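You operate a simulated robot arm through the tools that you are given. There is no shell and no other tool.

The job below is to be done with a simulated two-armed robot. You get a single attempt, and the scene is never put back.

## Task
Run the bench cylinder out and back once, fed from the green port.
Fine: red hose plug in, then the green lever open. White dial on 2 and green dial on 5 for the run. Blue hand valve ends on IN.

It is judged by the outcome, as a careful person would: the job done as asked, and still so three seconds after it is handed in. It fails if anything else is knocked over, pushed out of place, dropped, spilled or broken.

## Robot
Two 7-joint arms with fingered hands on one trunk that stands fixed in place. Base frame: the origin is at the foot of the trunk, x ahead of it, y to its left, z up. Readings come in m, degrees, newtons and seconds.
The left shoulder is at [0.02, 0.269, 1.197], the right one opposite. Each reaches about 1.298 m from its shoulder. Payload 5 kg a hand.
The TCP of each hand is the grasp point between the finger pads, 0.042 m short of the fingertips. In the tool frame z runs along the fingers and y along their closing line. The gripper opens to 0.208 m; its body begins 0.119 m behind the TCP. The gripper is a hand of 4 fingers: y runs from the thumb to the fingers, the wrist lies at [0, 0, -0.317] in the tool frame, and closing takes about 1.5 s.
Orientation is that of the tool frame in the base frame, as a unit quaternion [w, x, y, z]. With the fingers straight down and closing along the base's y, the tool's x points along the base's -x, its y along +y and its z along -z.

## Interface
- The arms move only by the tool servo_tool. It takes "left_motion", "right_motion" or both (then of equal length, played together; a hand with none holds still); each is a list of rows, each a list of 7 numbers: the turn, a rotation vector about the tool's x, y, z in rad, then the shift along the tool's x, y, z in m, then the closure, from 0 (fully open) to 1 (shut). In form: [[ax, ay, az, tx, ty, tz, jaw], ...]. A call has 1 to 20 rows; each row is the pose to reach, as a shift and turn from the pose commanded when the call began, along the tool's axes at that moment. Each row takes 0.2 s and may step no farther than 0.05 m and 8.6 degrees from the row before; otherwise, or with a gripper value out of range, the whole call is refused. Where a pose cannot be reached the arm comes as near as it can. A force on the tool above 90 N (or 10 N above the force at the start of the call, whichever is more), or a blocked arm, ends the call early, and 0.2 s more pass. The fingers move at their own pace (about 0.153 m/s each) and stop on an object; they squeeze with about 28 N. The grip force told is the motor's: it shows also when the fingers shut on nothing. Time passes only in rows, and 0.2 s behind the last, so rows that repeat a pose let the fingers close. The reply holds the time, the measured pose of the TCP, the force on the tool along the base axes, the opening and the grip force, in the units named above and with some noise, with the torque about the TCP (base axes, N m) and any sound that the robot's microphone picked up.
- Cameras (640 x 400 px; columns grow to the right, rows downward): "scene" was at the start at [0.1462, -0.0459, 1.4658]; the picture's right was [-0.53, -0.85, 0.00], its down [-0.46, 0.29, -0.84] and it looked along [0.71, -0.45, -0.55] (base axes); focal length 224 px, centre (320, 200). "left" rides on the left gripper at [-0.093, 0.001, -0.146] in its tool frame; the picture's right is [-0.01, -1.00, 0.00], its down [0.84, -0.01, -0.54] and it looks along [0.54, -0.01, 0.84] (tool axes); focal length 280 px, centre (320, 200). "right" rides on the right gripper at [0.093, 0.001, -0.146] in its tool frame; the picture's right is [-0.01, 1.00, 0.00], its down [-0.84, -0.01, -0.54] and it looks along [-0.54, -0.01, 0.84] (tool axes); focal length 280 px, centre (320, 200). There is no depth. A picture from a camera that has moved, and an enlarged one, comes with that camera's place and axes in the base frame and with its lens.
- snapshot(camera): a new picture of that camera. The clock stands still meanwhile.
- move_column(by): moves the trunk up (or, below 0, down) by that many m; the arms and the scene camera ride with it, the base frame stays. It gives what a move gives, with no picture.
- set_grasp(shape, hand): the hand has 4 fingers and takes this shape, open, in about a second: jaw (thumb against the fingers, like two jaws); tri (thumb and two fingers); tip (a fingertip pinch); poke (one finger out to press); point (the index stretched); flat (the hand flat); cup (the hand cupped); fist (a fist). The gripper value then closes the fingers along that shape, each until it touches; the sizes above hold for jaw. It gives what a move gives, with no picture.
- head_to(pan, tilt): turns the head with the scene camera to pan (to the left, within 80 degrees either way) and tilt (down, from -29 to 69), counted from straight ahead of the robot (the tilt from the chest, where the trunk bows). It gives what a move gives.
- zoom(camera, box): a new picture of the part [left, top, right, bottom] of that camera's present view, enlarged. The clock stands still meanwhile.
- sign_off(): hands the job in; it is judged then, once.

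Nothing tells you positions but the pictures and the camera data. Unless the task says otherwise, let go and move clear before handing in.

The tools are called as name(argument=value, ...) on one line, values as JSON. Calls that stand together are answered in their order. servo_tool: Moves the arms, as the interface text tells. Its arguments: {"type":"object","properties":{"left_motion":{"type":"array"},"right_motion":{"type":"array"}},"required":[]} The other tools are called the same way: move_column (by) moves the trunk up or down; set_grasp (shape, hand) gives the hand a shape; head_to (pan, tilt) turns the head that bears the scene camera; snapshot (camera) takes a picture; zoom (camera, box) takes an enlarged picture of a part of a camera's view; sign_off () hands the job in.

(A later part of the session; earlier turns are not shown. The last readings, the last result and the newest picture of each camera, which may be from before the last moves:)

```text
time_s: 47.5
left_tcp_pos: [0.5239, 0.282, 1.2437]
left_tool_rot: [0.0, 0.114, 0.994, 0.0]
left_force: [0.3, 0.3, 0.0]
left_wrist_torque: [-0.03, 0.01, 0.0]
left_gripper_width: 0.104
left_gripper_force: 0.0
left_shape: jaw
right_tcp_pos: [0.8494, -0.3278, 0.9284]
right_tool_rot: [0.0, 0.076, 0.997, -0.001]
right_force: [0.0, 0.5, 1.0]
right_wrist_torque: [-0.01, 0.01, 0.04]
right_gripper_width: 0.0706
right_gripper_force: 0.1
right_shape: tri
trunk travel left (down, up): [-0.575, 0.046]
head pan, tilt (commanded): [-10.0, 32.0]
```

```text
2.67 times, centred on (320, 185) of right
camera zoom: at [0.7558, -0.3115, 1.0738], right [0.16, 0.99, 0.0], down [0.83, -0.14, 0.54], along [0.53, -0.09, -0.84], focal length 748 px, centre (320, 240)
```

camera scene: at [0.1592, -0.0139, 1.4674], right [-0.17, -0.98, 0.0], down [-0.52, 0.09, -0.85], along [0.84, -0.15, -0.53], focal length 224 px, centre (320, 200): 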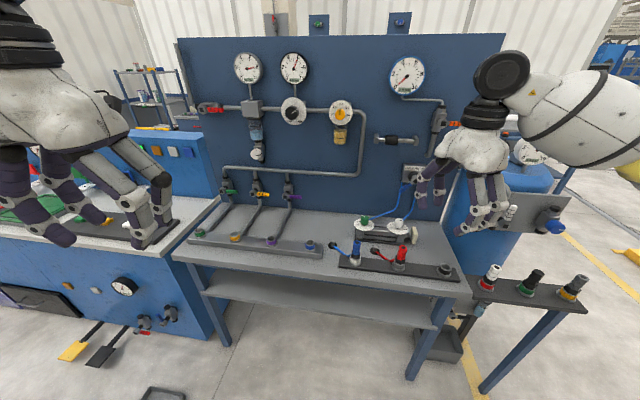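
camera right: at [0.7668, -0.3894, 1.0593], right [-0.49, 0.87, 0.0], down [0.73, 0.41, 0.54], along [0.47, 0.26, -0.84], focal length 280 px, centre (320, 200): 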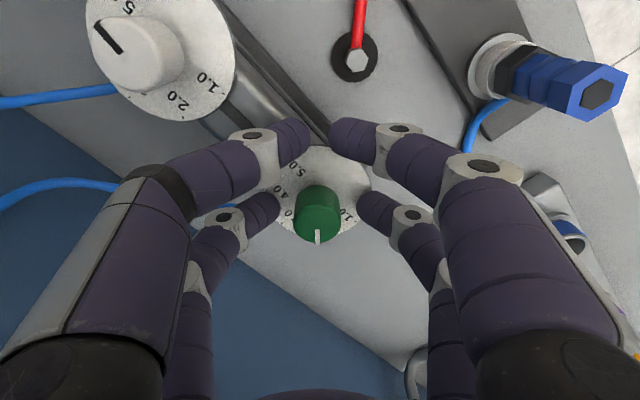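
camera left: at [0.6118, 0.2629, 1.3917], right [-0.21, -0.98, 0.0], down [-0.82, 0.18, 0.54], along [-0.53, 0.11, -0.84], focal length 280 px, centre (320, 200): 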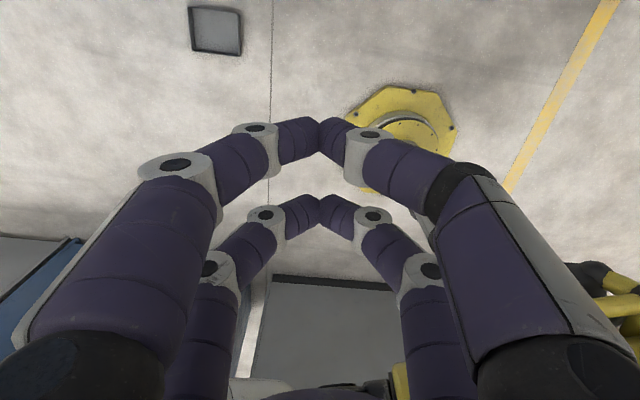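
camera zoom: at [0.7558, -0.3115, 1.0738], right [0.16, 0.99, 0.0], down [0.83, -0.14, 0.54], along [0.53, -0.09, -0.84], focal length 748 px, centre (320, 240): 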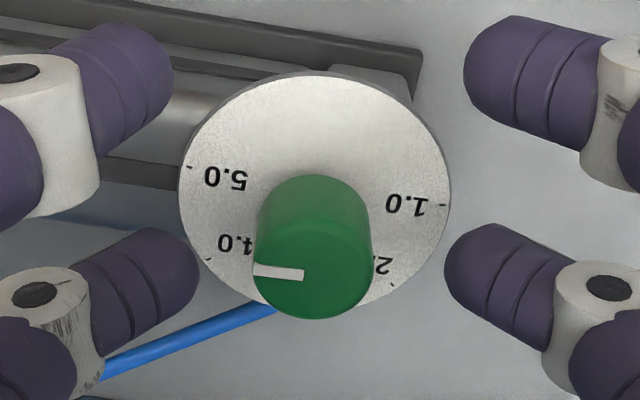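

Green's pointer now lies parallel to the 5.0 mark. I'll rise clear and check both dials from above.

servo_tool(right_motion=[[0, 0, 0.04, 0.005, 0, -0.04, 0.6], [0, 0, 0.1, 0.02, -0.02, -0.08, 0.6], [0, 0, 0.185, 0.04, -0.05, -0.12, 0.6], [0, 0, 0.185, 0.04, -0.08, -0.12, 0.6], [0, 0, 0.185, 0.04, -0.08, -0.12, 0.6]])

snapshot(camera="right")

zoom(camera="right", box=[320, 110, 420, 190])

zoom(camera="right", box=[220, 110, 320, 190])

```text
refused: row 3 steps farther than a row can; nothing moved
```

```text
taken
camera right: at [0.7558, -0.3115, 1.0738], right [0.16, 0.99, 0.0], down [0.83, -0.14, 0.54], along [0.53, -0.09, -0.84], focal length 280 px, centre (320, 200)
```

right: 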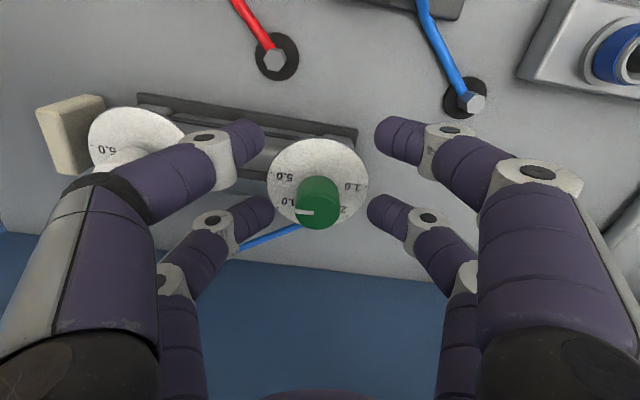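

```text
5.00 times, centred on (370, 150) of right
camera zoom: at [0.7558, -0.3115, 1.0738], right [0.16, 0.99, 0.0], down [0.83, -0.14, 0.54], along [0.53, -0.09, -0.84], focal length 1402 px, centre (70, 450)
```

zoom: 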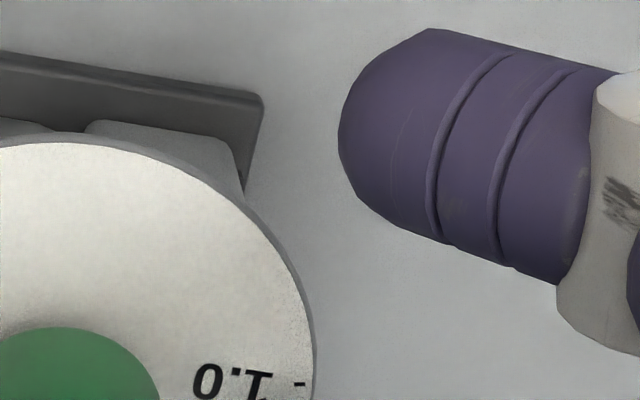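

```text
5.00 times, centred on (270, 150) of right
camera zoom: at [0.7558, -0.3115, 1.0738], right [0.16, 0.99, 0.0], down [0.83, -0.14, 0.54], along [0.53, -0.09, -0.84], focal length 1402 px, centre (570, 450)
```

zoom: 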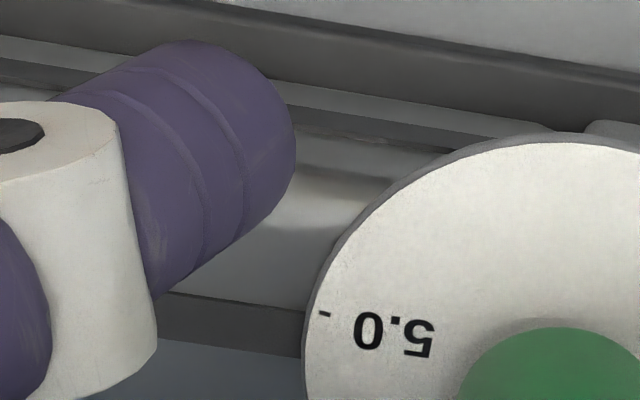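

One step was too long; I'll redo the rise in smaller steps.

servo_tool(right_motion=[[0, 0, 0, 0, 0, -0.04, 0.6], [0, 0, 0.06, 0.01, 0, -0.08, 0.6], [0, 0, 0.12, 0.02, -0.015, -0.115, 0.6], [0, 0, 0.185, 0.03, -0.045, -0.13, 0.6], [0, 0, 0.185, 0.04, -0.07, -0.13, 0.6], [0, 0, 0.185, 0.04, -0.07, -0.13, 0.6]])

snapshot(camera="right")

zoom(camera="right", box=[230, 100, 410, 210])

```text
time_s: 48.9
left_tcp_pos: [0.5236, 0.2832, 1.2431]
left_tool_rot: [0.0, 0.113, 0.994, 0.0]
left_force: [0.5, -0.6, 0.2]
left_wrist_torque: [-0.05, -0.03, 0.01]
left_gripper_width: 0.1039
left_gripper_force: 0.1
left_shape: jaw
right_tcp_pos: [0.7993, -0.3892, 1.0578]
right_tool_rot: [-0.001, 0.167, 0.986, -0.001]
right_force: [0.5, 0.2, -0.2]
right_wrist_torque: [-0.09, 0.05, 0.0]
right_gripper_width: 0.0829
right_gripper_force: 0.1
right_shape: tri
trunk travel left (down, up): [-0.575, 0.046]
head pan, tilt (commanded): [-10.0, 32.0]
```

```text
taken
camera right: at [0.711, -0.3563, 1.2028], right [0.34, 0.94, 0.0], down [0.79, -0.29, 0.54], along [0.5, -0.19, -0.84], focal length 280 px, centre (320, 200)
```

right: 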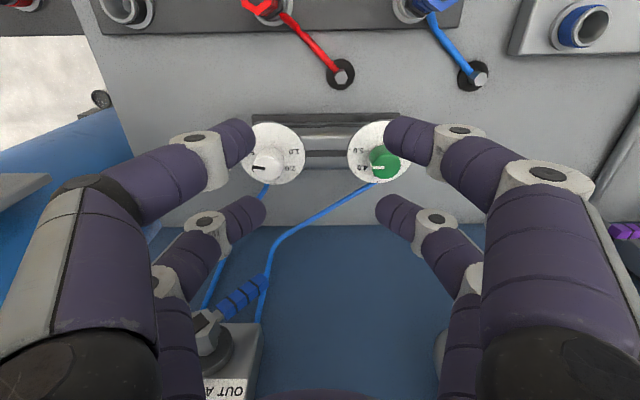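

```text
3.56 times, centred on (320, 155) of right
camera zoom: at [0.711, -0.3563, 1.2028], right [0.34, 0.94, 0.0], down [0.79, -0.29, 0.54], along [0.5, -0.19, -0.84], focal length 997 px, centre (320, 360)
```

zoom: 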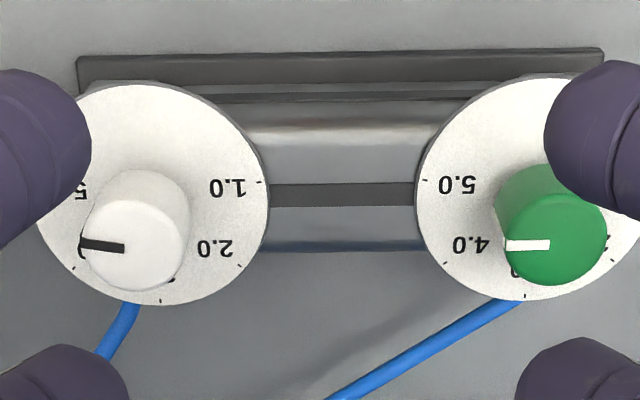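

Green is at 5.0 (within a degree or two). White reads about 5.2 and must go down to 2.0; the valve handle tip sits only about 8 cm behind that knob, so I'll check the hand's depth before moving in.

snapshot(camera="scene")

zoom(camera="scene", box=[330, 70, 490, 260])

```text
taken
camera scene: at [0.1593, -0.0135, 1.4673], right [-0.17, -0.98, 0.0], down [-0.52, 0.09, -0.85], along [0.84, -0.15, -0.53], focal length 224 px, centre (320, 200)
```

scene: 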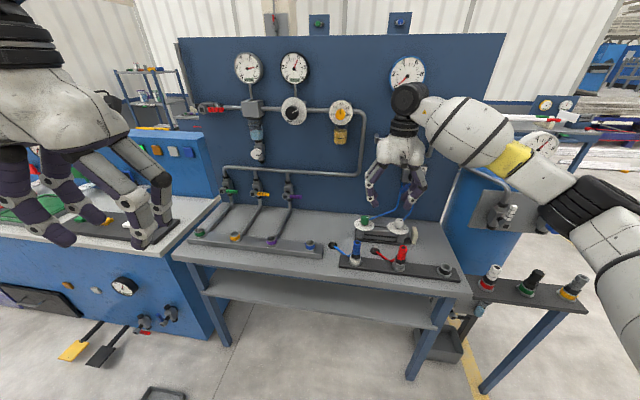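

```text
2.11 times, centred on (410, 165) of scene
camera zoom: at [0.1593, -0.0135, 1.4673], right [-0.17, -0.98, 0.0], down [-0.52, 0.09, -0.85], along [0.84, -0.15, -0.53], focal length 471 px, centre (130, 274)
```

zoom: 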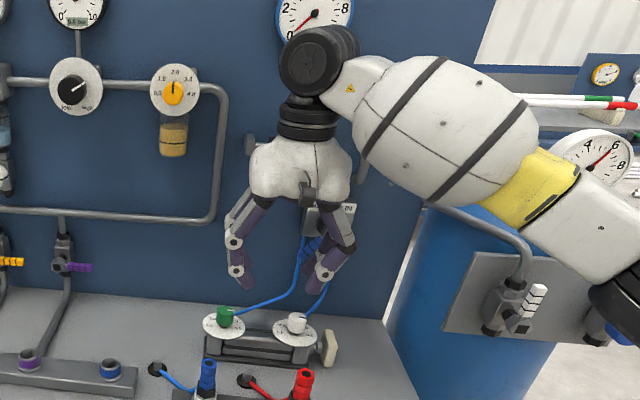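

The valve hub is roughly 10 cm behind where my hand would be, so for white I'll lean the palm back toward me by about 12° and use short strokes. I move to hover above the white knob at yaw 25°.

servo_tool(right_motion=[[0.002, -0.042, 0.02, -0.004, -0.012, 0.0, 0.66], [0.004, -0.084, 0.04, -0.009, -0.024, 0.0, 0.66], [0.006, -0.126, 0.06, -0.013, -0.036, 0.0, 0.66], [0.008, -0.168, 0.08, -0.017, -0.048, 0.0, 0.66], [0.0106, -0.21, 0.101, -0.0216, -0.0602, 0.0, 0.66], [0.0106, -0.21, 0.101, -0.0216, -0.0602, 0.0, 0.66]])

snapshot(camera="right")

zoom(camera="scene", box=[330, 70, 490, 260])

```text
time_s: 50.3
left_tcp_pos: [0.5236, 0.2837, 1.2425]
left_tool_rot: [0.0, 0.113, 0.994, 0.0]
left_force: [-0.1, -1.1, 0.2]
left_wrist_torque: [-0.05, 0.01, -0.03]
left_gripper_width: 0.1037
left_gripper_force: 0.0
left_shape: jaw
right_tcp_pos: [0.8005, -0.4547, 1.0578]
right_tool_rot: [0.102, 0.216, 0.971, -0.025]
right_force: [-0.2, 0.1, -0.2]
right_wrist_torque: [-0.04, 0.0, -0.01]
right_gripper_width: 0.0711
right_gripper_force: 0.0
right_shape: tri
trunk travel left (down, up): [-0.575, 0.046]
head pan, tilt (commanded): [-10.0, 32.0]
```

```text
taken
camera right: at [0.6897, -0.401, 1.1812], right [0.44, 0.9, 0.0], down [0.64, -0.31, 0.7], along [0.63, -0.31, -0.71], focal length 280 px, centre (320, 200)
```

right: 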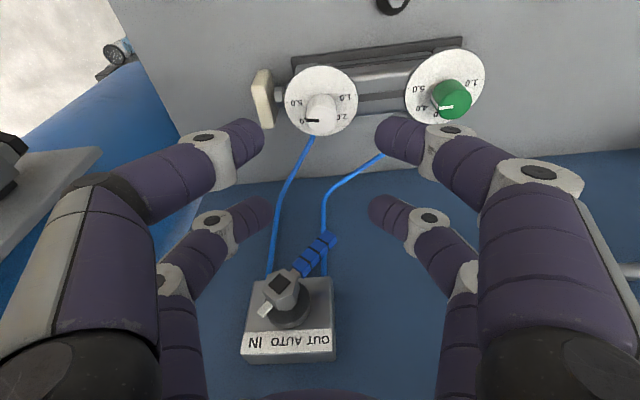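

```text
2.11 times, centred on (410, 165) of scene
camera zoom: at [0.1592, -0.0136, 1.4674], right [-0.17, -0.98, 0.0], down [-0.52, 0.09, -0.85], along [0.84, -0.15, -0.53], focal length 471 px, centre (130, 274)
```

zoom: 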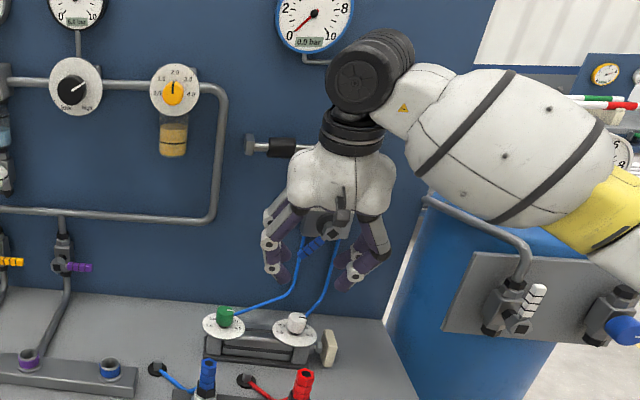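

Reachable, with the palm well away from the valve. I'll descend 7.5 cm vertically and check alignment with the white knob.

servo_tool(right_motion=[[0, 0, 0, 0.0052, 0.0001, 0.0245, 0.66], [0, 0, 0, 0.0104, 0.0002, 0.049, 0.66], [0, 0, 0, 0.0157, 0.0003, 0.0734, 0.66], [0, 0, 0, 0.0157, 0.0003, 0.0734, 0.66]])

snapshot(camera="right")

zoom(camera="right", box=[240, 100, 400, 230])

zoom(camera="scene", box=[350, 150, 450, 250])

```text
time_s: 51.3
left_tcp_pos: [0.5228, 0.2831, 1.244]
left_tool_rot: [0.0, 0.113, 0.994, 0.0]
left_force: [0.0, 0.7, 0.6]
left_wrist_torque: [0.01, -0.05, 0.02]
left_gripper_width: 0.104
left_gripper_force: 0.1
left_shape: jaw
right_tcp_pos: [0.7993, -0.4554, 0.9823]
right_tool_rot: [0.103, 0.215, 0.971, -0.023]
right_force: [-0.3, -0.2, 1.0]
right_wrist_torque: [-0.03, -0.05, -0.03]
right_gripper_width: 0.0709
right_gripper_force: 0.1
right_shape: tri
trunk travel left (down, up): [-0.575, 0.046]
head pan, tilt (commanded): [-10.0, 32.0]
```

```text
taken
camera right: at [0.6883, -0.4015, 1.1053], right [0.44, 0.9, 0.0], down [0.64, -0.31, 0.7], along [0.63, -0.31, -0.71], focal length 280 px, centre (320, 200)
```

right: 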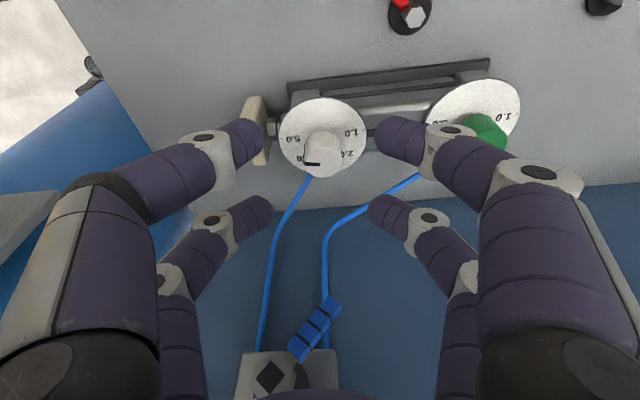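

```text
3.08 times, centred on (320, 165) of right
camera zoom: at [0.6883, -0.4015, 1.1053], right [0.44, 0.9, 0.0], down [0.64, -0.31, 0.7], along [0.63, -0.31, -0.71], focal length 863 px, centre (320, 308)
```

zoom: 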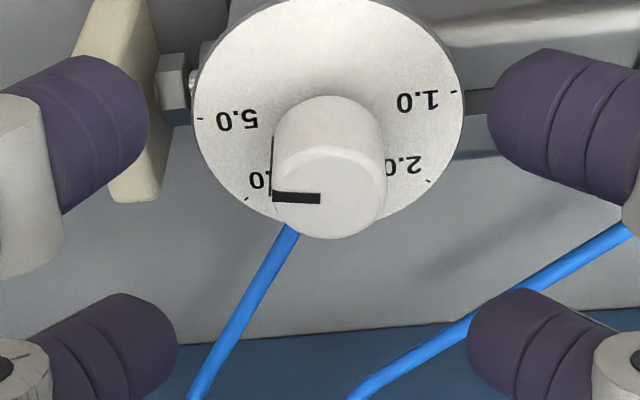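

```text
4.00 times, centred on (400, 200) of scene
camera zoom: at [0.1588, -0.0137, 1.4676], right [-0.17, -0.98, 0.0], down [-0.52, 0.09, -0.85], along [0.84, -0.15, -0.53], focal length 894 px, centre (0, 200)
```

zoom: 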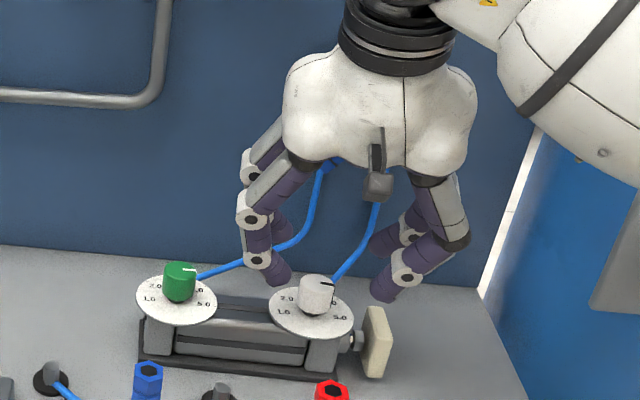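

The estimate of the white knob at (0.832, -0.468) holds. I'll lower to pinch height and check.

servo_tool(right_motion=[[0, 0, 0, 0.0044, 0.0009, 0.0195, 0.66], [0, 0, 0, 0.0088, 0.0018, 0.039, 0.66], [0, 0, 0, 0.0125, 0.0027, 0.0566, 0.66], [0, 0, 0, 0.0125, 0.0027, 0.0566, 0.66]])

zoom(camera="right", box=[220, 110, 420, 270])

zoom(camera="scene", box=[350, 150, 450, 250])

```text
time_s: 52.3
left_tcp_pos: [0.5225, 0.283, 1.2442]
left_tool_rot: [-0.001, 0.113, 0.994, 0.0]
left_force: [0.1, 0.3, 0.8]
left_wrist_torque: [-0.04, -0.04, -0.01]
left_gripper_width: 0.1038
left_gripper_force: 0.1
left_shape: jaw
right_tcp_pos: [0.8009, -0.4521, 0.9243]
right_tool_rot: [0.102, 0.216, 0.971, -0.024]
right_force: [-0.3, -0.3, 0.7]
right_wrist_torque: [0.01, -0.01, 0.0]
right_gripper_width: 0.0712
right_gripper_force: 0.0
right_shape: tri
trunk travel left (down, up): [-0.575, 0.046]
head pan, tilt (commanded): [-10.0, 32.0]
```

```text
2.50 times, centred on (320, 190) of right
camera zoom: at [0.6898, -0.399, 1.0476], right [0.44, 0.9, 0.0], down [0.64, -0.31, 0.7], along [0.63, -0.31, -0.71], focal length 701 px, centre (320, 225)
```

zoom: 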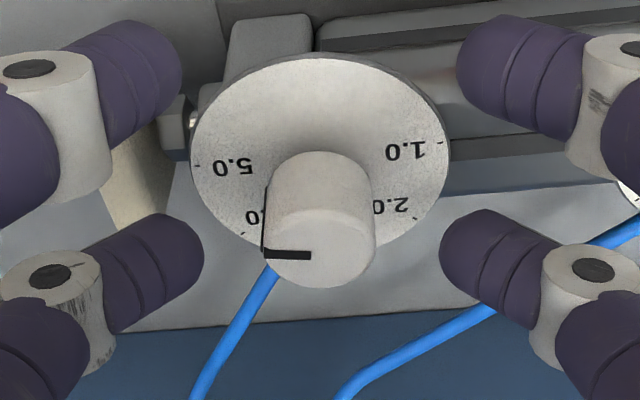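

```text
4.00 times, centred on (400, 200) of scene
camera zoom: at [0.1589, -0.0138, 1.4675], right [-0.17, -0.98, 0.0], down [-0.52, 0.09, -0.85], along [0.84, -0.15, -0.53], focal length 894 px, centre (0, 200)
```

zoom: 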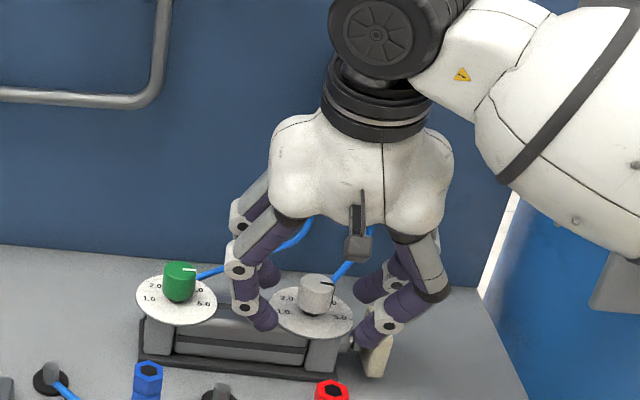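

Alignment is good and there's no contact. I'll drop 2 mm more and close on the white knob.

servo_tool(right_motion=[[0, 0, 0, 0.0004, 0, 0.002, 0.75], [0, 0, 0, 0.0004, 0, 0.002, 0.85], [0, 0, 0, 0.0004, 0, 0.002, 0.95], [0, 0, 0, 0.0004, 0, 0.002, 1.0], [0, 0, 0, 0.0004, 0, 0.002, 1.0], [0, 0, 0, 0.0004, 0, 0.002, 1.0]])

zoom(camera="right", box=[220, 110, 420, 270])

```text
time_s: 53.7
left_tcp_pos: [0.5226, 0.2821, 1.2432]
left_tool_rot: [0.0, 0.113, 0.994, 0.0]
left_force: [-0.1, 0.0, -0.5]
left_wrist_torque: [0.05, 0.0, 0.04]
left_gripper_width: 0.1039
left_gripper_force: 0.1
left_shape: jaw
right_tcp_pos: [0.801, -0.4518, 0.923]
right_tool_rot: [0.102, 0.216, 0.971, -0.024]
right_force: [2.1, 0.0, -1.7]
right_wrist_torque: [0.02, -0.01, 0.03]
right_gripper_width: 0.0003
right_gripper_force: 27.9
right_shape: tri
trunk travel left (down, up): [-0.575, 0.046]
head pan, tilt (commanded): [-10.0, 32.0]
```

```text
2.50 times, centred on (320, 190) of right
camera zoom: at [0.6901, -0.3995, 1.0455], right [0.44, 0.9, 0.0], down [0.64, -0.31, 0.7], along [0.63, -0.31, -0.71], focal length 701 px, centre (320, 225)
```

zoom: 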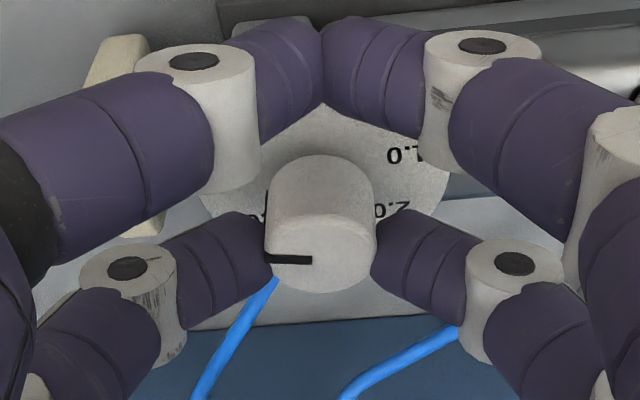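

Firm grip. First counter-clockwise stroke of 35° about the knob's vertical axis.

servo_tool(right_motion=[[-0.0254, 0, -0.1194, -0.0003, -0.0045, 0.0001, 1.0], [-0.0508, 0, -0.2389, -0.0011, -0.0089, 0.0002, 1.0], [-0.0763, 0, -0.3593, -0.0024, -0.0132, 0.0005, 1.0], [-0.1017, 0, -0.4787, -0.0042, -0.0173, 0.0009, 1.0], [-0.1271, 0, -0.5982, -0.0065, -0.0212, 0.0014, 1.0], [-0.1271, 0, -0.5982, -0.0065, -0.0212, 0.0014, 1.0]])

zoom(camera="right", box=[220, 110, 420, 270])

zoom(camera="scene", box=[350, 130, 470, 250])

```text
time_s: 55.1
left_tcp_pos: [0.5232, 0.284, 1.2427]
left_tool_rot: [-0.001, 0.112, 0.994, 0.0]
left_force: [-1.0, 0.5, 0.0]
left_wrist_torque: [-0.01, -0.01, 0.0]
left_gripper_width: 0.1042
left_gripper_force: 0.0
left_shape: jaw
right_tcp_pos: [0.7987, -0.4737, 0.9237]
right_tool_rot: [0.103, -0.087, 0.991, 0.008]
right_force: [6.9, 13.5, -8.7]
right_wrist_torque: [0.4, 0.16, 0.31]
right_gripper_width: 0.0004
right_gripper_force: 27.9
right_shape: tri
trunk travel left (down, up): [-0.575, 0.046]
head pan, tilt (commanded): [-10.0, 32.0]
```

```text
2.50 times, centred on (320, 190) of right
camera zoom: at [0.6773, -0.493, 1.0462], right [-0.16, 0.99, 0.0], down [0.7, 0.11, 0.7], along [0.69, 0.11, -0.71], focal length 701 px, centre (320, 225)
```

zoom: 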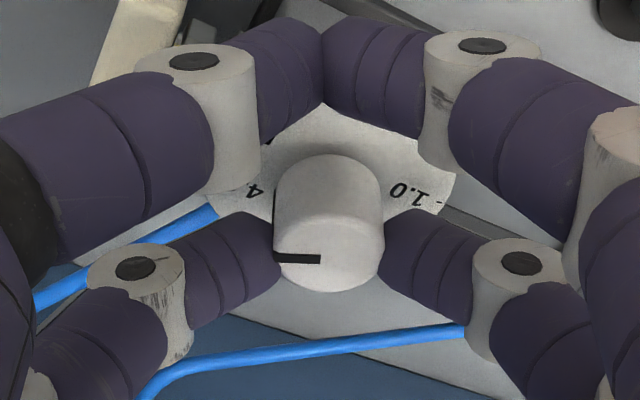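

```text
3.33 times, centred on (410, 190) of scene
camera zoom: at [0.1601, -0.0136, 1.4673], right [-0.17, -0.98, 0.0], down [-0.52, 0.09, -0.85], along [0.83, -0.15, -0.53], focal length 745 px, centre (20, 233)
```

zoom: 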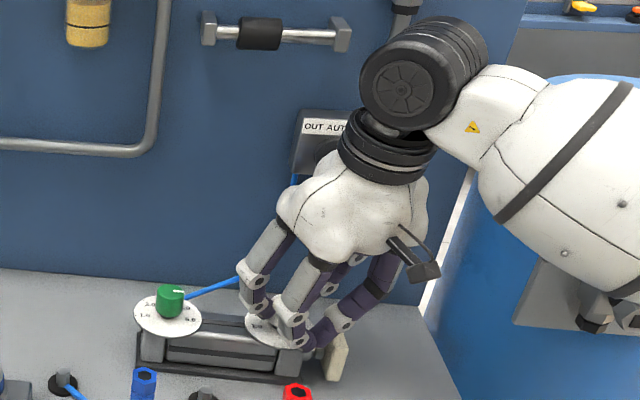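

White turned about 35°. I'll repeat: open, swing back, regrip, and stroke again.

servo_tool(right_motion=[[0, 0, 0, 0, 0, 0, 0.66], [0, 0, 0, 0, 0, 0, 0.66], [0.0254, 0, 0.1194, -0.0003, 0.0045, 0.0001, 0.66], [0.0508, 0, 0.2389, -0.0011, 0.0089, 0.0002, 0.66], [0.0763, 0, 0.3593, -0.0024, 0.0132, 0.0005, 0.66], [0.1017, 0, 0.4787, -0.0042, 0.0173, 0.0009, 0.66], [0.1271, 0, 0.5982, -0.0065, 0.0212, 0.0014, 0.66], [0.1271, 0, 0.5982, -0.0065, 0.0212, 0.0014, 0.85], [0.1271, 0, 0.5982, -0.0065, 0.0212, 0.0014, 1.0], [0.1271, 0, 0.5982, -0.0065, 0.0212, 0.0014, 1.0], [0.1271, 0, 0.5982, -0.0065, 0.0212, 0.0014, 1.0], [0.1017, 0, 0.4787, -0.0042, 0.0173, 0.0009, 1.0], [0.0763, 0, 0.3593, -0.0024, 0.0132, 0.0005, 1.0], [0.0508, 0, 0.2389, -0.0011, 0.0089, 0.0002, 1.0], [0.0254, 0, 0.1194, -0.0003, 0.0045, 0.0001, 1.0], [0, 0, 0, 0, 0, 0, 1.0], [0, 0, 0, 0, 0, 0, 1.0]])

zoom(camera="right", box=[220, 110, 420, 270])

```text
time_s: 58.7
left_tcp_pos: [0.5235, 0.2831, 1.2435]
left_tool_rot: [-0.001, 0.113, 0.994, 0.0]
left_force: [-0.1, 0.8, 0.2]
left_wrist_torque: [0.03, 0.02, 0.02]
left_gripper_width: 0.1036
left_gripper_force: 0.0
left_shape: jaw
right_tcp_pos: [0.7985, -0.4736, 0.9227]
right_tool_rot: [0.104, -0.088, 0.991, 0.008]
right_force: [5.8, 9.9, -4.8]
right_wrist_torque: [0.24, 0.02, 0.24]
right_gripper_width: 0.0004
right_gripper_force: 27.2
right_shape: tri
trunk travel left (down, up): [-0.575, 0.046]
head pan, tilt (commanded): [-10.0, 32.0]
```

```text
2.50 times, centred on (320, 190) of right
camera zoom: at [0.6768, -0.4925, 1.0458], right [-0.16, 0.99, 0.0], down [0.7, 0.11, 0.7], along [0.69, 0.11, -0.71], focal length 701 px, centre (320, 225)
```

zoom: 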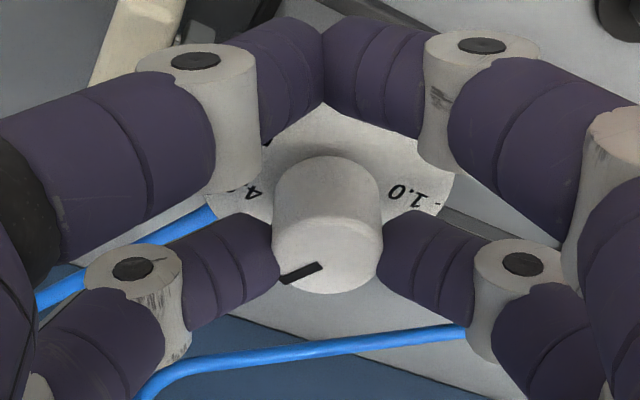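

About 3.65 now. Third stroke the same way.

servo_tool(right_motion=[[0, 0, 0, 0, 0, 0, 0.66], [0, 0, 0, 0, 0, 0, 0.66], [0.0254, 0, 0.1194, -0.0003, 0.0045, 0.0001, 0.66], [0.0508, 0, 0.2389, -0.0011, 0.0089, 0.0002, 0.66], [0.0763, 0, 0.3593, -0.0024, 0.0132, 0.0005, 0.66], [0.1017, 0, 0.4787, -0.0042, 0.0173, 0.0009, 0.66], [0.1271, 0, 0.5982, -0.0065, 0.0212, 0.0014, 0.66], [0.1271, 0, 0.5982, -0.0065, 0.0212, 0.0014, 0.85], [0.1271, 0, 0.5982, -0.0065, 0.0212, 0.0014, 1.0], [0.1271, 0, 0.5982, -0.0065, 0.0212, 0.0014, 1.0], [0.1271, 0, 0.5982, -0.0065, 0.0212, 0.0014, 1.0], [0.1017, 0, 0.4787, -0.0042, 0.0173, 0.0009, 1.0], [0.0763, 0, 0.3593, -0.0024, 0.0132, 0.0005, 1.0], [0.0508, 0, 0.2389, -0.0011, 0.0089, 0.0002, 1.0], [0.0254, 0, 0.1194, -0.0003, 0.0045, 0.0001, 1.0], [0, 0, 0, 0, 0, 0, 1.0], [0, 0, 0, 0, 0, 0, 1.0]])

zoom(camera="right", box=[220, 110, 420, 270])

```text
time_s: 62.3
left_tcp_pos: [0.5238, 0.284, 1.243]
left_tool_rot: [0.0, 0.113, 0.994, 0.001]
left_force: [-0.5, -0.7, -0.4]
left_wrist_torque: [-0.03, 0.03, -0.03]
left_gripper_width: 0.1039
left_gripper_force: 0.0
left_shape: jaw
right_tcp_pos: [0.7993, -0.4741, 0.9225]
right_tool_rot: [0.104, -0.088, 0.991, 0.009]
right_force: [8.0, 11.9, 0.5]
right_wrist_torque: [0.44, -0.16, 0.29]
right_gripper_width: 0.0003
right_gripper_force: 27.4
right_shape: tri
trunk travel left (down, up): [-0.575, 0.046]
head pan, tilt (commanded): [-10.0, 32.0]
```

```text
2.50 times, centred on (320, 190) of right
camera zoom: at [0.677, -0.4927, 1.0458], right [-0.16, 0.99, 0.0], down [0.7, 0.11, 0.7], along [0.69, 0.11, -0.71], focal length 701 px, centre (320, 225)
```

zoom: 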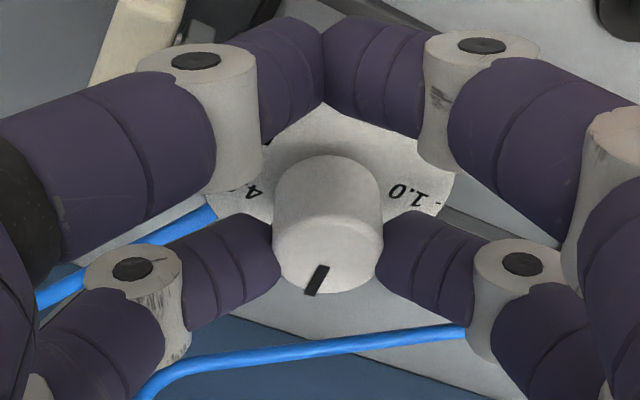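

About 2.87 now. One more 35° stroke, then I'll open and read precisely.

servo_tool(right_motion=[[0, 0, 0, 0, 0, 0, 0.66], [0, 0, 0, 0, 0, 0, 0.66], [0.0254, 0, 0.1194, -0.0003, 0.0045, 0.0001, 0.66], [0.0508, 0, 0.2389, -0.0011, 0.0089, 0.0002, 0.66], [0.0763, 0, 0.3593, -0.0024, 0.0132, 0.0005, 0.66], [0.1017, 0, 0.4787, -0.0042, 0.0173, 0.0009, 0.66], [0.1271, 0, 0.5982, -0.0065, 0.0212, 0.0014, 0.66], [0.1271, 0, 0.5982, -0.0065, 0.0212, 0.0014, 0.85], [0.1271, 0, 0.5982, -0.0065, 0.0212, 0.0014, 1.0], [0.1271, 0, 0.5982, -0.0065, 0.0212, 0.0014, 1.0], [0.1271, 0, 0.5982, -0.0065, 0.0212, 0.0014, 1.0], [0.1017, 0, 0.4787, -0.0042, 0.0173, 0.0009, 1.0], [0.0763, 0, 0.3593, -0.0024, 0.0132, 0.0005, 1.0], [0.0508, 0, 0.2389, -0.0011, 0.0089, 0.0002, 1.0], [0.0254, 0, 0.1194, -0.0003, 0.0045, 0.0001, 1.0], [0, 0, 0, 0, 0, 0, 1.0], [0, 0, 0, 0, 0, 0, 1.0], [0, 0, 0, 0, 0, 0, 0.66], [0, 0, 0, 0, 0, 0, 0.66]])

zoom(camera="right", box=[220, 110, 420, 270])

```text
time_s: 66.3
left_tcp_pos: [0.5236, 0.2823, 1.2433]
left_tool_rot: [0.0, 0.114, 0.994, 0.0]
left_force: [-0.1, 0.4, -0.5]
left_wrist_torque: [-0.05, 0.09, -0.01]
left_gripper_width: 0.1042
left_gripper_force: 0.0
left_shape: jaw
right_tcp_pos: [0.797, -0.4761, 0.9227]
right_tool_rot: [0.104, -0.085, 0.991, 0.007]
right_force: [0.2, 0.1, -0.7]
right_wrist_torque: [-0.06, 0.06, -0.03]
right_gripper_width: 0.0705
right_gripper_force: 0.1
right_shape: tri
trunk travel left (down, up): [-0.575, 0.046]
head pan, tilt (commanded): [-10.0, 32.0]
```

```text
2.50 times, centred on (320, 190) of right
camera zoom: at [0.676, -0.4943, 1.0464], right [-0.16, 0.99, 0.0], down [0.7, 0.11, 0.7], along [0.69, 0.11, -0.71], focal length 701 px, centre (320, 225)
```

zoom: 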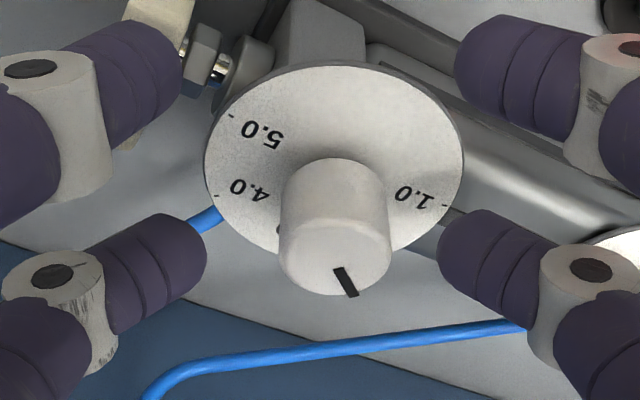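

White reads around 1.8–2.1 from this angle, which isn't precise. I'll rise clear and view it squarely.

servo_tool(right_motion=[[0, 0, 0, -0.0083, -0.0002, -0.0391, 0.66], [0, 0, 0, -0.0166, -0.0003, -0.0783, 0.6], [0.0135, 0.0514, 0.1278, -0.011, 0.0102, -0.0916, 0.5], [0.027, 0.1027, 0.2556, -0.0052, 0.0208, -0.1049, 0.5], [0.0404, 0.1541, 0.3833, 0.0006, 0.0313, -0.1181, 0.5], [0.0539, 0.2054, 0.5111, 0.0063, 0.0418, -0.1314, 0.5], [0.0539, 0.2054, 0.5111, 0.0063, 0.0418, -0.1314, 0.5]])

snapshot(camera="right")

zoom(camera="right", box=[260, 100, 400, 190])

```text
time_s: 67.9
left_tcp_pos: [0.5234, 0.282, 1.2429]
left_tool_rot: [0.0, 0.114, 0.993, 0.0]
left_force: [0.4, -0.9, 0.3]
left_wrist_torque: [0.03, 0.01, 0.05]
left_gripper_width: 0.1039
left_gripper_force: 0.0
left_shape: jaw
right_tcp_pos: [0.7561, -0.4402, 1.0506]
right_tool_rot: [-0.001, 0.169, 0.986, -0.002]
right_force: [0.2, -0.1, -0.8]
right_wrist_torque: [0.0, -0.02, -0.01]
right_gripper_width: 0.1035
right_gripper_force: 0.1
right_shape: tri
trunk travel left (down, up): [-0.575, 0.046]
head pan, tilt (commanded): [-10.0, 32.0]
```

```text
taken
camera right: at [0.6689, -0.406, 1.1958], right [0.35, 0.94, 0.0], down [0.79, -0.29, 0.54], along [0.5, -0.19, -0.84], focal length 280 px, centre (320, 200)
```

right: 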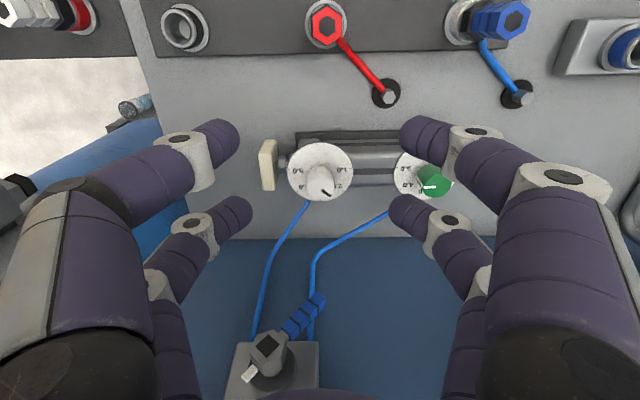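

```text
4.44 times, centred on (330, 145) of right
camera zoom: at [0.6689, -0.406, 1.1958], right [0.35, 0.94, 0.0], down [0.79, -0.29, 0.54], along [0.5, -0.19, -0.84], focal length 1246 px, centre (276, 444)
```

zoom: 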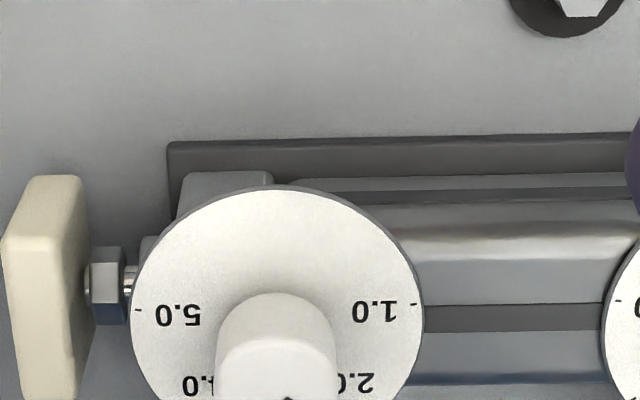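

zoom(camera="right", box=[275, 130, 365, 210])

zoom(camera="right", box=[270, 120, 480, 220])

zoom(camera="scene", box=[350, 205, 425, 255])

```text
5.00 times, centred on (320, 170) of right
camera zoom: at [0.6689, -0.406, 1.1958], right [0.35, 0.94, 0.0], down [0.79, -0.29, 0.54], along [0.5, -0.19, -0.84], focal length 1402 px, centre (320, 350)
```

zoom: 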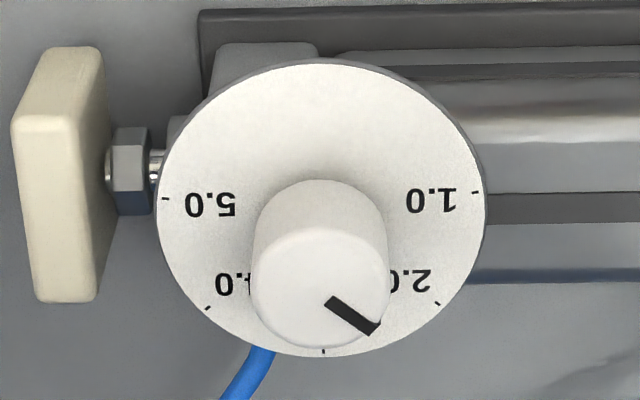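

```text
3.05 times, centred on (375, 170) of right
camera zoom: at [0.6689, -0.406, 1.1958], right [0.35, 0.94, 0.0], down [0.79, -0.29, 0.54], along [0.5, -0.19, -0.84], focal length 854 px, centre (152, 291)
```

zoom: 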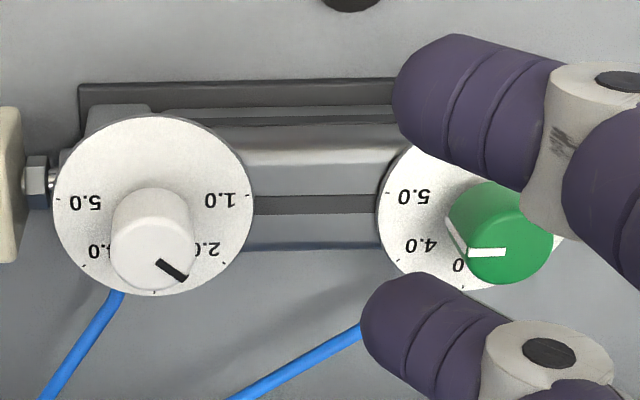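

```text
8.00 times, centred on (388, 230) of scene
camera zoom: at [0.1594, -0.0142, 1.4673], right [-0.17, -0.98, 0.0], down [-0.52, 0.09, -0.85], along [0.83, -0.15, -0.53], focal length 1789 px, centre (-220, -40)
```

zoom: 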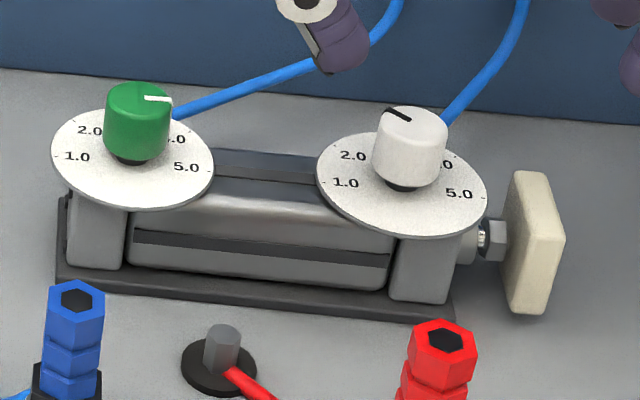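

zoom(camera="right", box=[300, 150, 350, 205])

zoom(camera="scene", box=[386, 213, 412, 235])

zoom(camera="scene", box=[353, 210, 379, 232])

```text
7.27 times, centred on (325, 178) of right
camera zoom: at [0.6689, -0.406, 1.1958], right [0.35, 0.94, 0.0], down [0.79, -0.29, 0.54], along [0.5, -0.19, -0.84], focal length 2039 px, centre (284, 364)
```

zoom: 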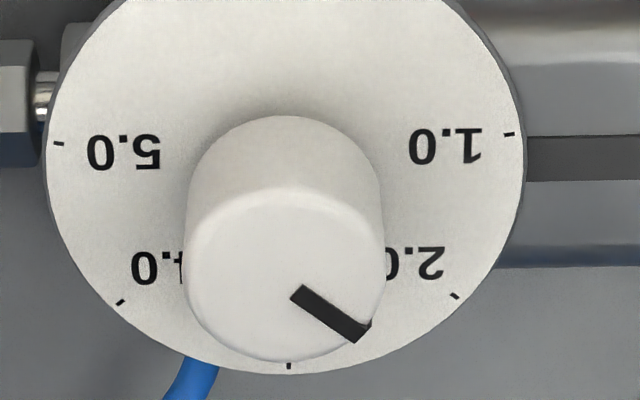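

```text
16.00 times, centred on (399, 224) of scene
camera zoom: at [0.1594, -0.0142, 1.4673], right [-0.17, -0.98, 0.0], down [-0.52, 0.09, -0.85], along [0.83, -0.15, -0.53], focal length 3577 px, centre (-944, -184)
```

zoom: 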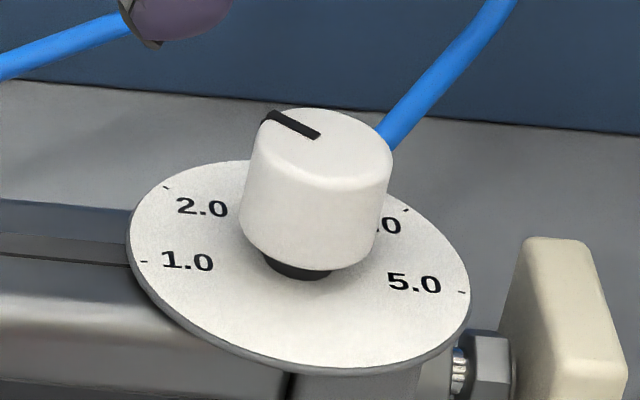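

```text
16.00 times, centred on (366, 221) of scene
camera zoom: at [0.1594, -0.0142, 1.4673], right [-0.17, -0.98, 0.0], down [-0.52, 0.09, -0.85], along [0.83, -0.15, -0.53], focal length 3577 px, centre (-416, -136)
```

zoom: 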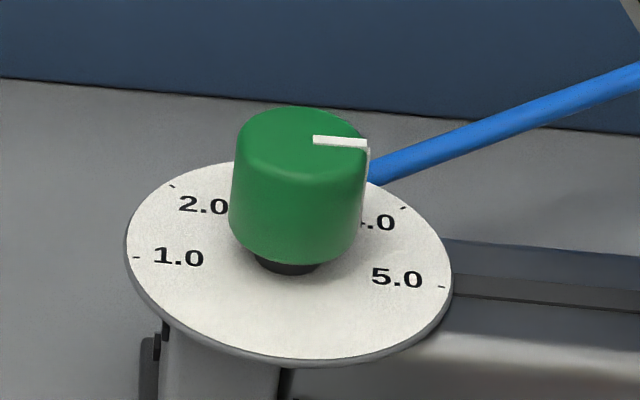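

With the scale fitted as 50° per unit, white reads about 1.95–2.0. Green may be a bit short of 5 (around 4.7–4.8), so I'll slide over and read it the same way.

servo_tool(right_motion=[[0, 0, 0, 0, 0.047, 0, 0.5], [0, 0, 0, 0, 0.094, 0, 0.5], [0, 0, 0, 0, 0.141, 0, 0.5], [0, 0, 0, 0, 0.141, 0, 0.5]])

zoom(camera="right", box=[295, 145, 350, 205])

zoom(camera="right", box=[260, 110, 380, 210])

```text
time_s: 68.9
left_tcp_pos: [0.522, 0.2797, 1.244]
left_tool_rot: [0.0, 0.115, 0.993, 0.001]
left_force: [0.2, -1.9, 0.8]
left_wrist_torque: [0.17, -0.03, -0.04]
left_gripper_width: 0.104
left_gripper_force: 0.1
left_shape: jaw
right_tcp_pos: [0.8034, -0.3064, 1.0482]
right_tool_rot: [-0.001, 0.171, 0.985, 0.0]
right_force: [-0.1, -1.0, -0.7]
right_wrist_torque: [0.19, -0.05, -0.02]
right_gripper_width: 0.1038
right_gripper_force: 0.1
right_shape: tri
trunk travel left (down, up): [-0.575, 0.046]
head pan, tilt (commanded): [-10.0, 32.0]
```

```text
6.67 times, centred on (322, 175) of right
camera zoom: at [0.7157, -0.2734, 1.1933], right [0.35, 0.94, 0.0], down [0.79, -0.29, 0.54], along [0.5, -0.19, -0.84], focal length 1869 px, centre (303, 367)
```

zoom: 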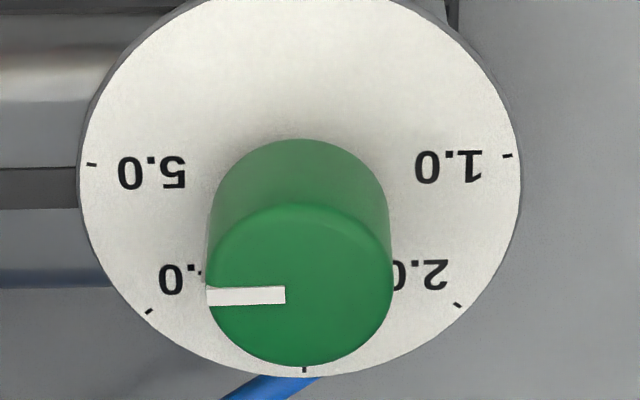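

```text
4.00 times, centred on (320, 160) of right
camera zoom: at [0.7157, -0.2734, 1.1933], right [0.35, 0.94, 0.0], down [0.79, -0.29, 0.54], along [0.5, -0.19, -0.84], focal length 1122 px, centre (320, 360)
```

zoom: 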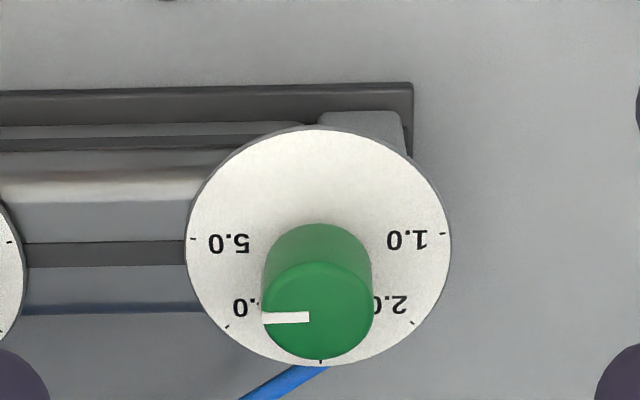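

Green reads about 4.77, so it needs roughly 11.5° more clockwise. I'll regrip it and make that small correction.

servo_tool(right_motion=[[0, 0, -0.128, -0.026, -0.0045, 0.02, 0.66], [0, 0, -0.257, -0.0518, -0.0091, 0.04, 0.66], [0, 0, -0.257, -0.0518, -0.0091, 0.07, 0.66], [0, 0, -0.257, -0.0518, -0.0091, 0.1, 0.66], [0, 0, -0.257, -0.0518, -0.0091, 0.12, 0.66], [0, 0, -0.257, -0.0518, -0.0091, 0.12, 0.66]])

zoom(camera="right", box=[240, 110, 400, 260])

```text
time_s: 70.3
left_tcp_pos: [0.5228, 0.2822, 1.2439]
left_tool_rot: [0.0, 0.114, 0.994, 0.001]
left_force: [-0.8, 0.4, 1.1]
left_wrist_torque: [-0.02, -0.02, 0.0]
left_gripper_width: 0.1039
left_gripper_force: 0.0
left_shape: jaw
right_tcp_pos: [0.8487, -0.3333, 0.9301]
right_tool_rot: [0.0, 0.041, 0.999, -0.002]
right_force: [-0.2, -0.6, -0.4]
right_wrist_torque: [-0.02, -0.04, 0.0]
right_gripper_width: 0.0711
right_gripper_force: 0.1
right_shape: tri
trunk travel left (down, up): [-0.575, 0.046]
head pan, tilt (commanded): [-10.0, 32.0]
```

```text
2.67 times, centred on (320, 185) of right
camera zoom: at [0.755, -0.3227, 1.0754], right [0.1, 1.0, 0.0], down [0.84, -0.08, 0.54], along [0.54, -0.05, -0.84], focal length 748 px, centre (320, 240)
```

zoom: 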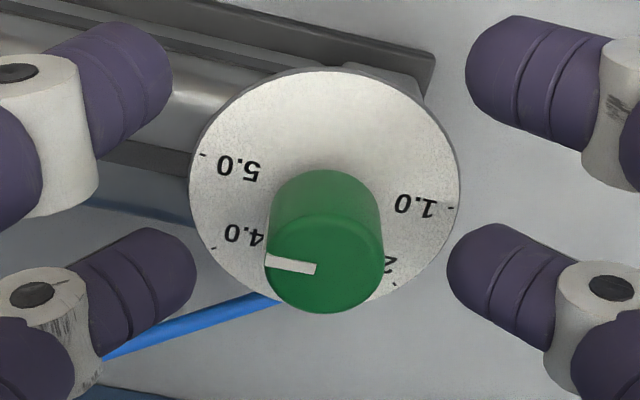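

servo_tool(right_motion=[[0, 0, 0, 0, 0.001, 0.002, 0.85], [0, 0, 0, 0, 0.001, 0.002, 1.0], [0, 0, 0, 0, 0.001, 0.002, 1.0], [0, 0, 0, 0, 0.001, 0.002, 1.0], [0, 0, 0.1, -0.0001, 0.004, 0.002, 1.0], [0, 0, 0.2, -0.0006, 0.007, 0.002, 1.0], [0, 0, 0.2, -0.0006, 0.007, 0.002, 1.0], [0, 0, 0.2, -0.0006, 0.007, 0.002, 0.66], [0, 0, 0.2, -0.0006, 0.007, 0.002, 0.66], [0, 0, 0.2, -0.0006, 0.007, -0.04, 0.66], [0, 0, 0.2, 0.02, 0.007, -0.08, 0.5], [0, 0, 0.25, 0.05, 0.007, -0.11, 0.5], [0, 0, 0.25, 0.05, 0.007, -0.11, 0.5]])

snapshot(camera="right")

zoom(camera="right", box=[290, 145, 350, 205])

zoom(camera="scene", box=[353, 210, 379, 232])

```text
time_s: 73.1
left_tcp_pos: [0.5252, 0.2837, 1.2419]
left_tool_rot: [0.0, 0.112, 0.994, 0.0]
left_force: [0.9, -1.0, -0.9]
left_wrist_torque: [0.04, 0.1, 0.01]
left_gripper_width: 0.1039
left_gripper_force: 0.0
left_shape: jaw
right_tcp_pos: [0.7987, -0.321, 1.0395]
right_tool_rot: [-0.001, 0.165, 0.986, -0.002]
right_force: [1.5, 0.0, -0.1]
right_wrist_torque: [-0.01, 0.03, 0.01]
right_gripper_width: 0.1038
right_gripper_force: 0.0
right_shape: tri
trunk travel left (down, up): [-0.575, 0.046]
head pan, tilt (commanded): [-10.0, 32.0]
```

```text
taken
camera right: at [0.7121, -0.2874, 1.1855], right [0.34, 0.94, 0.0], down [0.79, -0.28, 0.54], along [0.5, -0.19, -0.84], focal length 280 px, centre (320, 200)
```

right: 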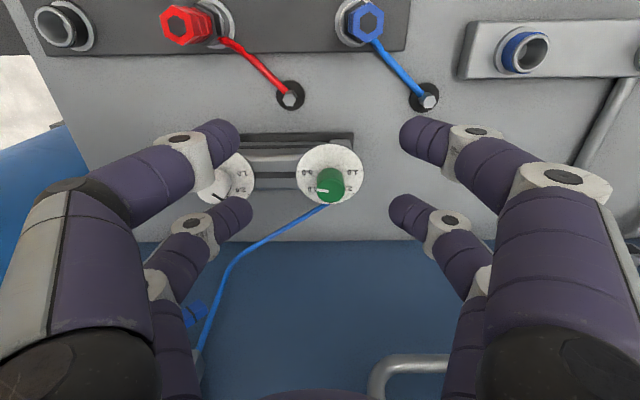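

```text
6.67 times, centred on (320, 175) of right
camera zoom: at [0.7121, -0.2874, 1.1855], right [0.34, 0.94, 0.0], down [0.79, -0.28, 0.54], along [0.5, -0.19, -0.84], focal length 1869 px, centre (320, 367)
```

zoom: 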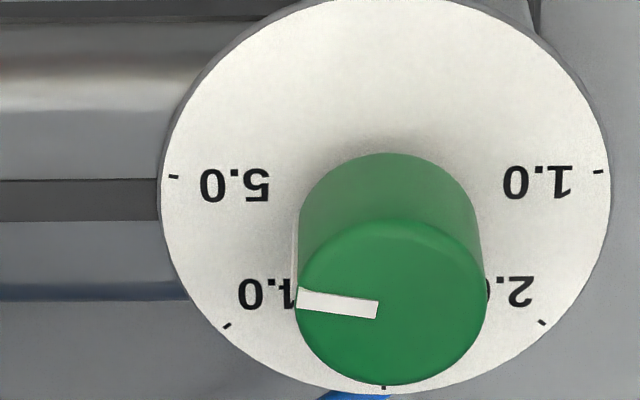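

```text
16.00 times, centred on (366, 221) of scene
camera zoom: at [0.1601, -0.014, 1.4671], right [-0.17, -0.98, 0.0], down [-0.52, 0.09, -0.85], along [0.83, -0.15, -0.53], focal length 3577 px, centre (-416, -136)
```

zoom: 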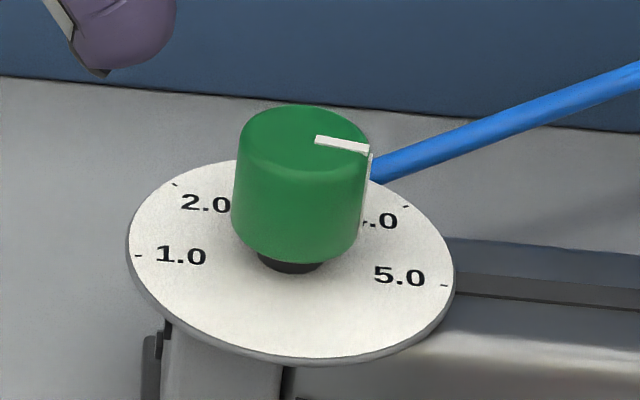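

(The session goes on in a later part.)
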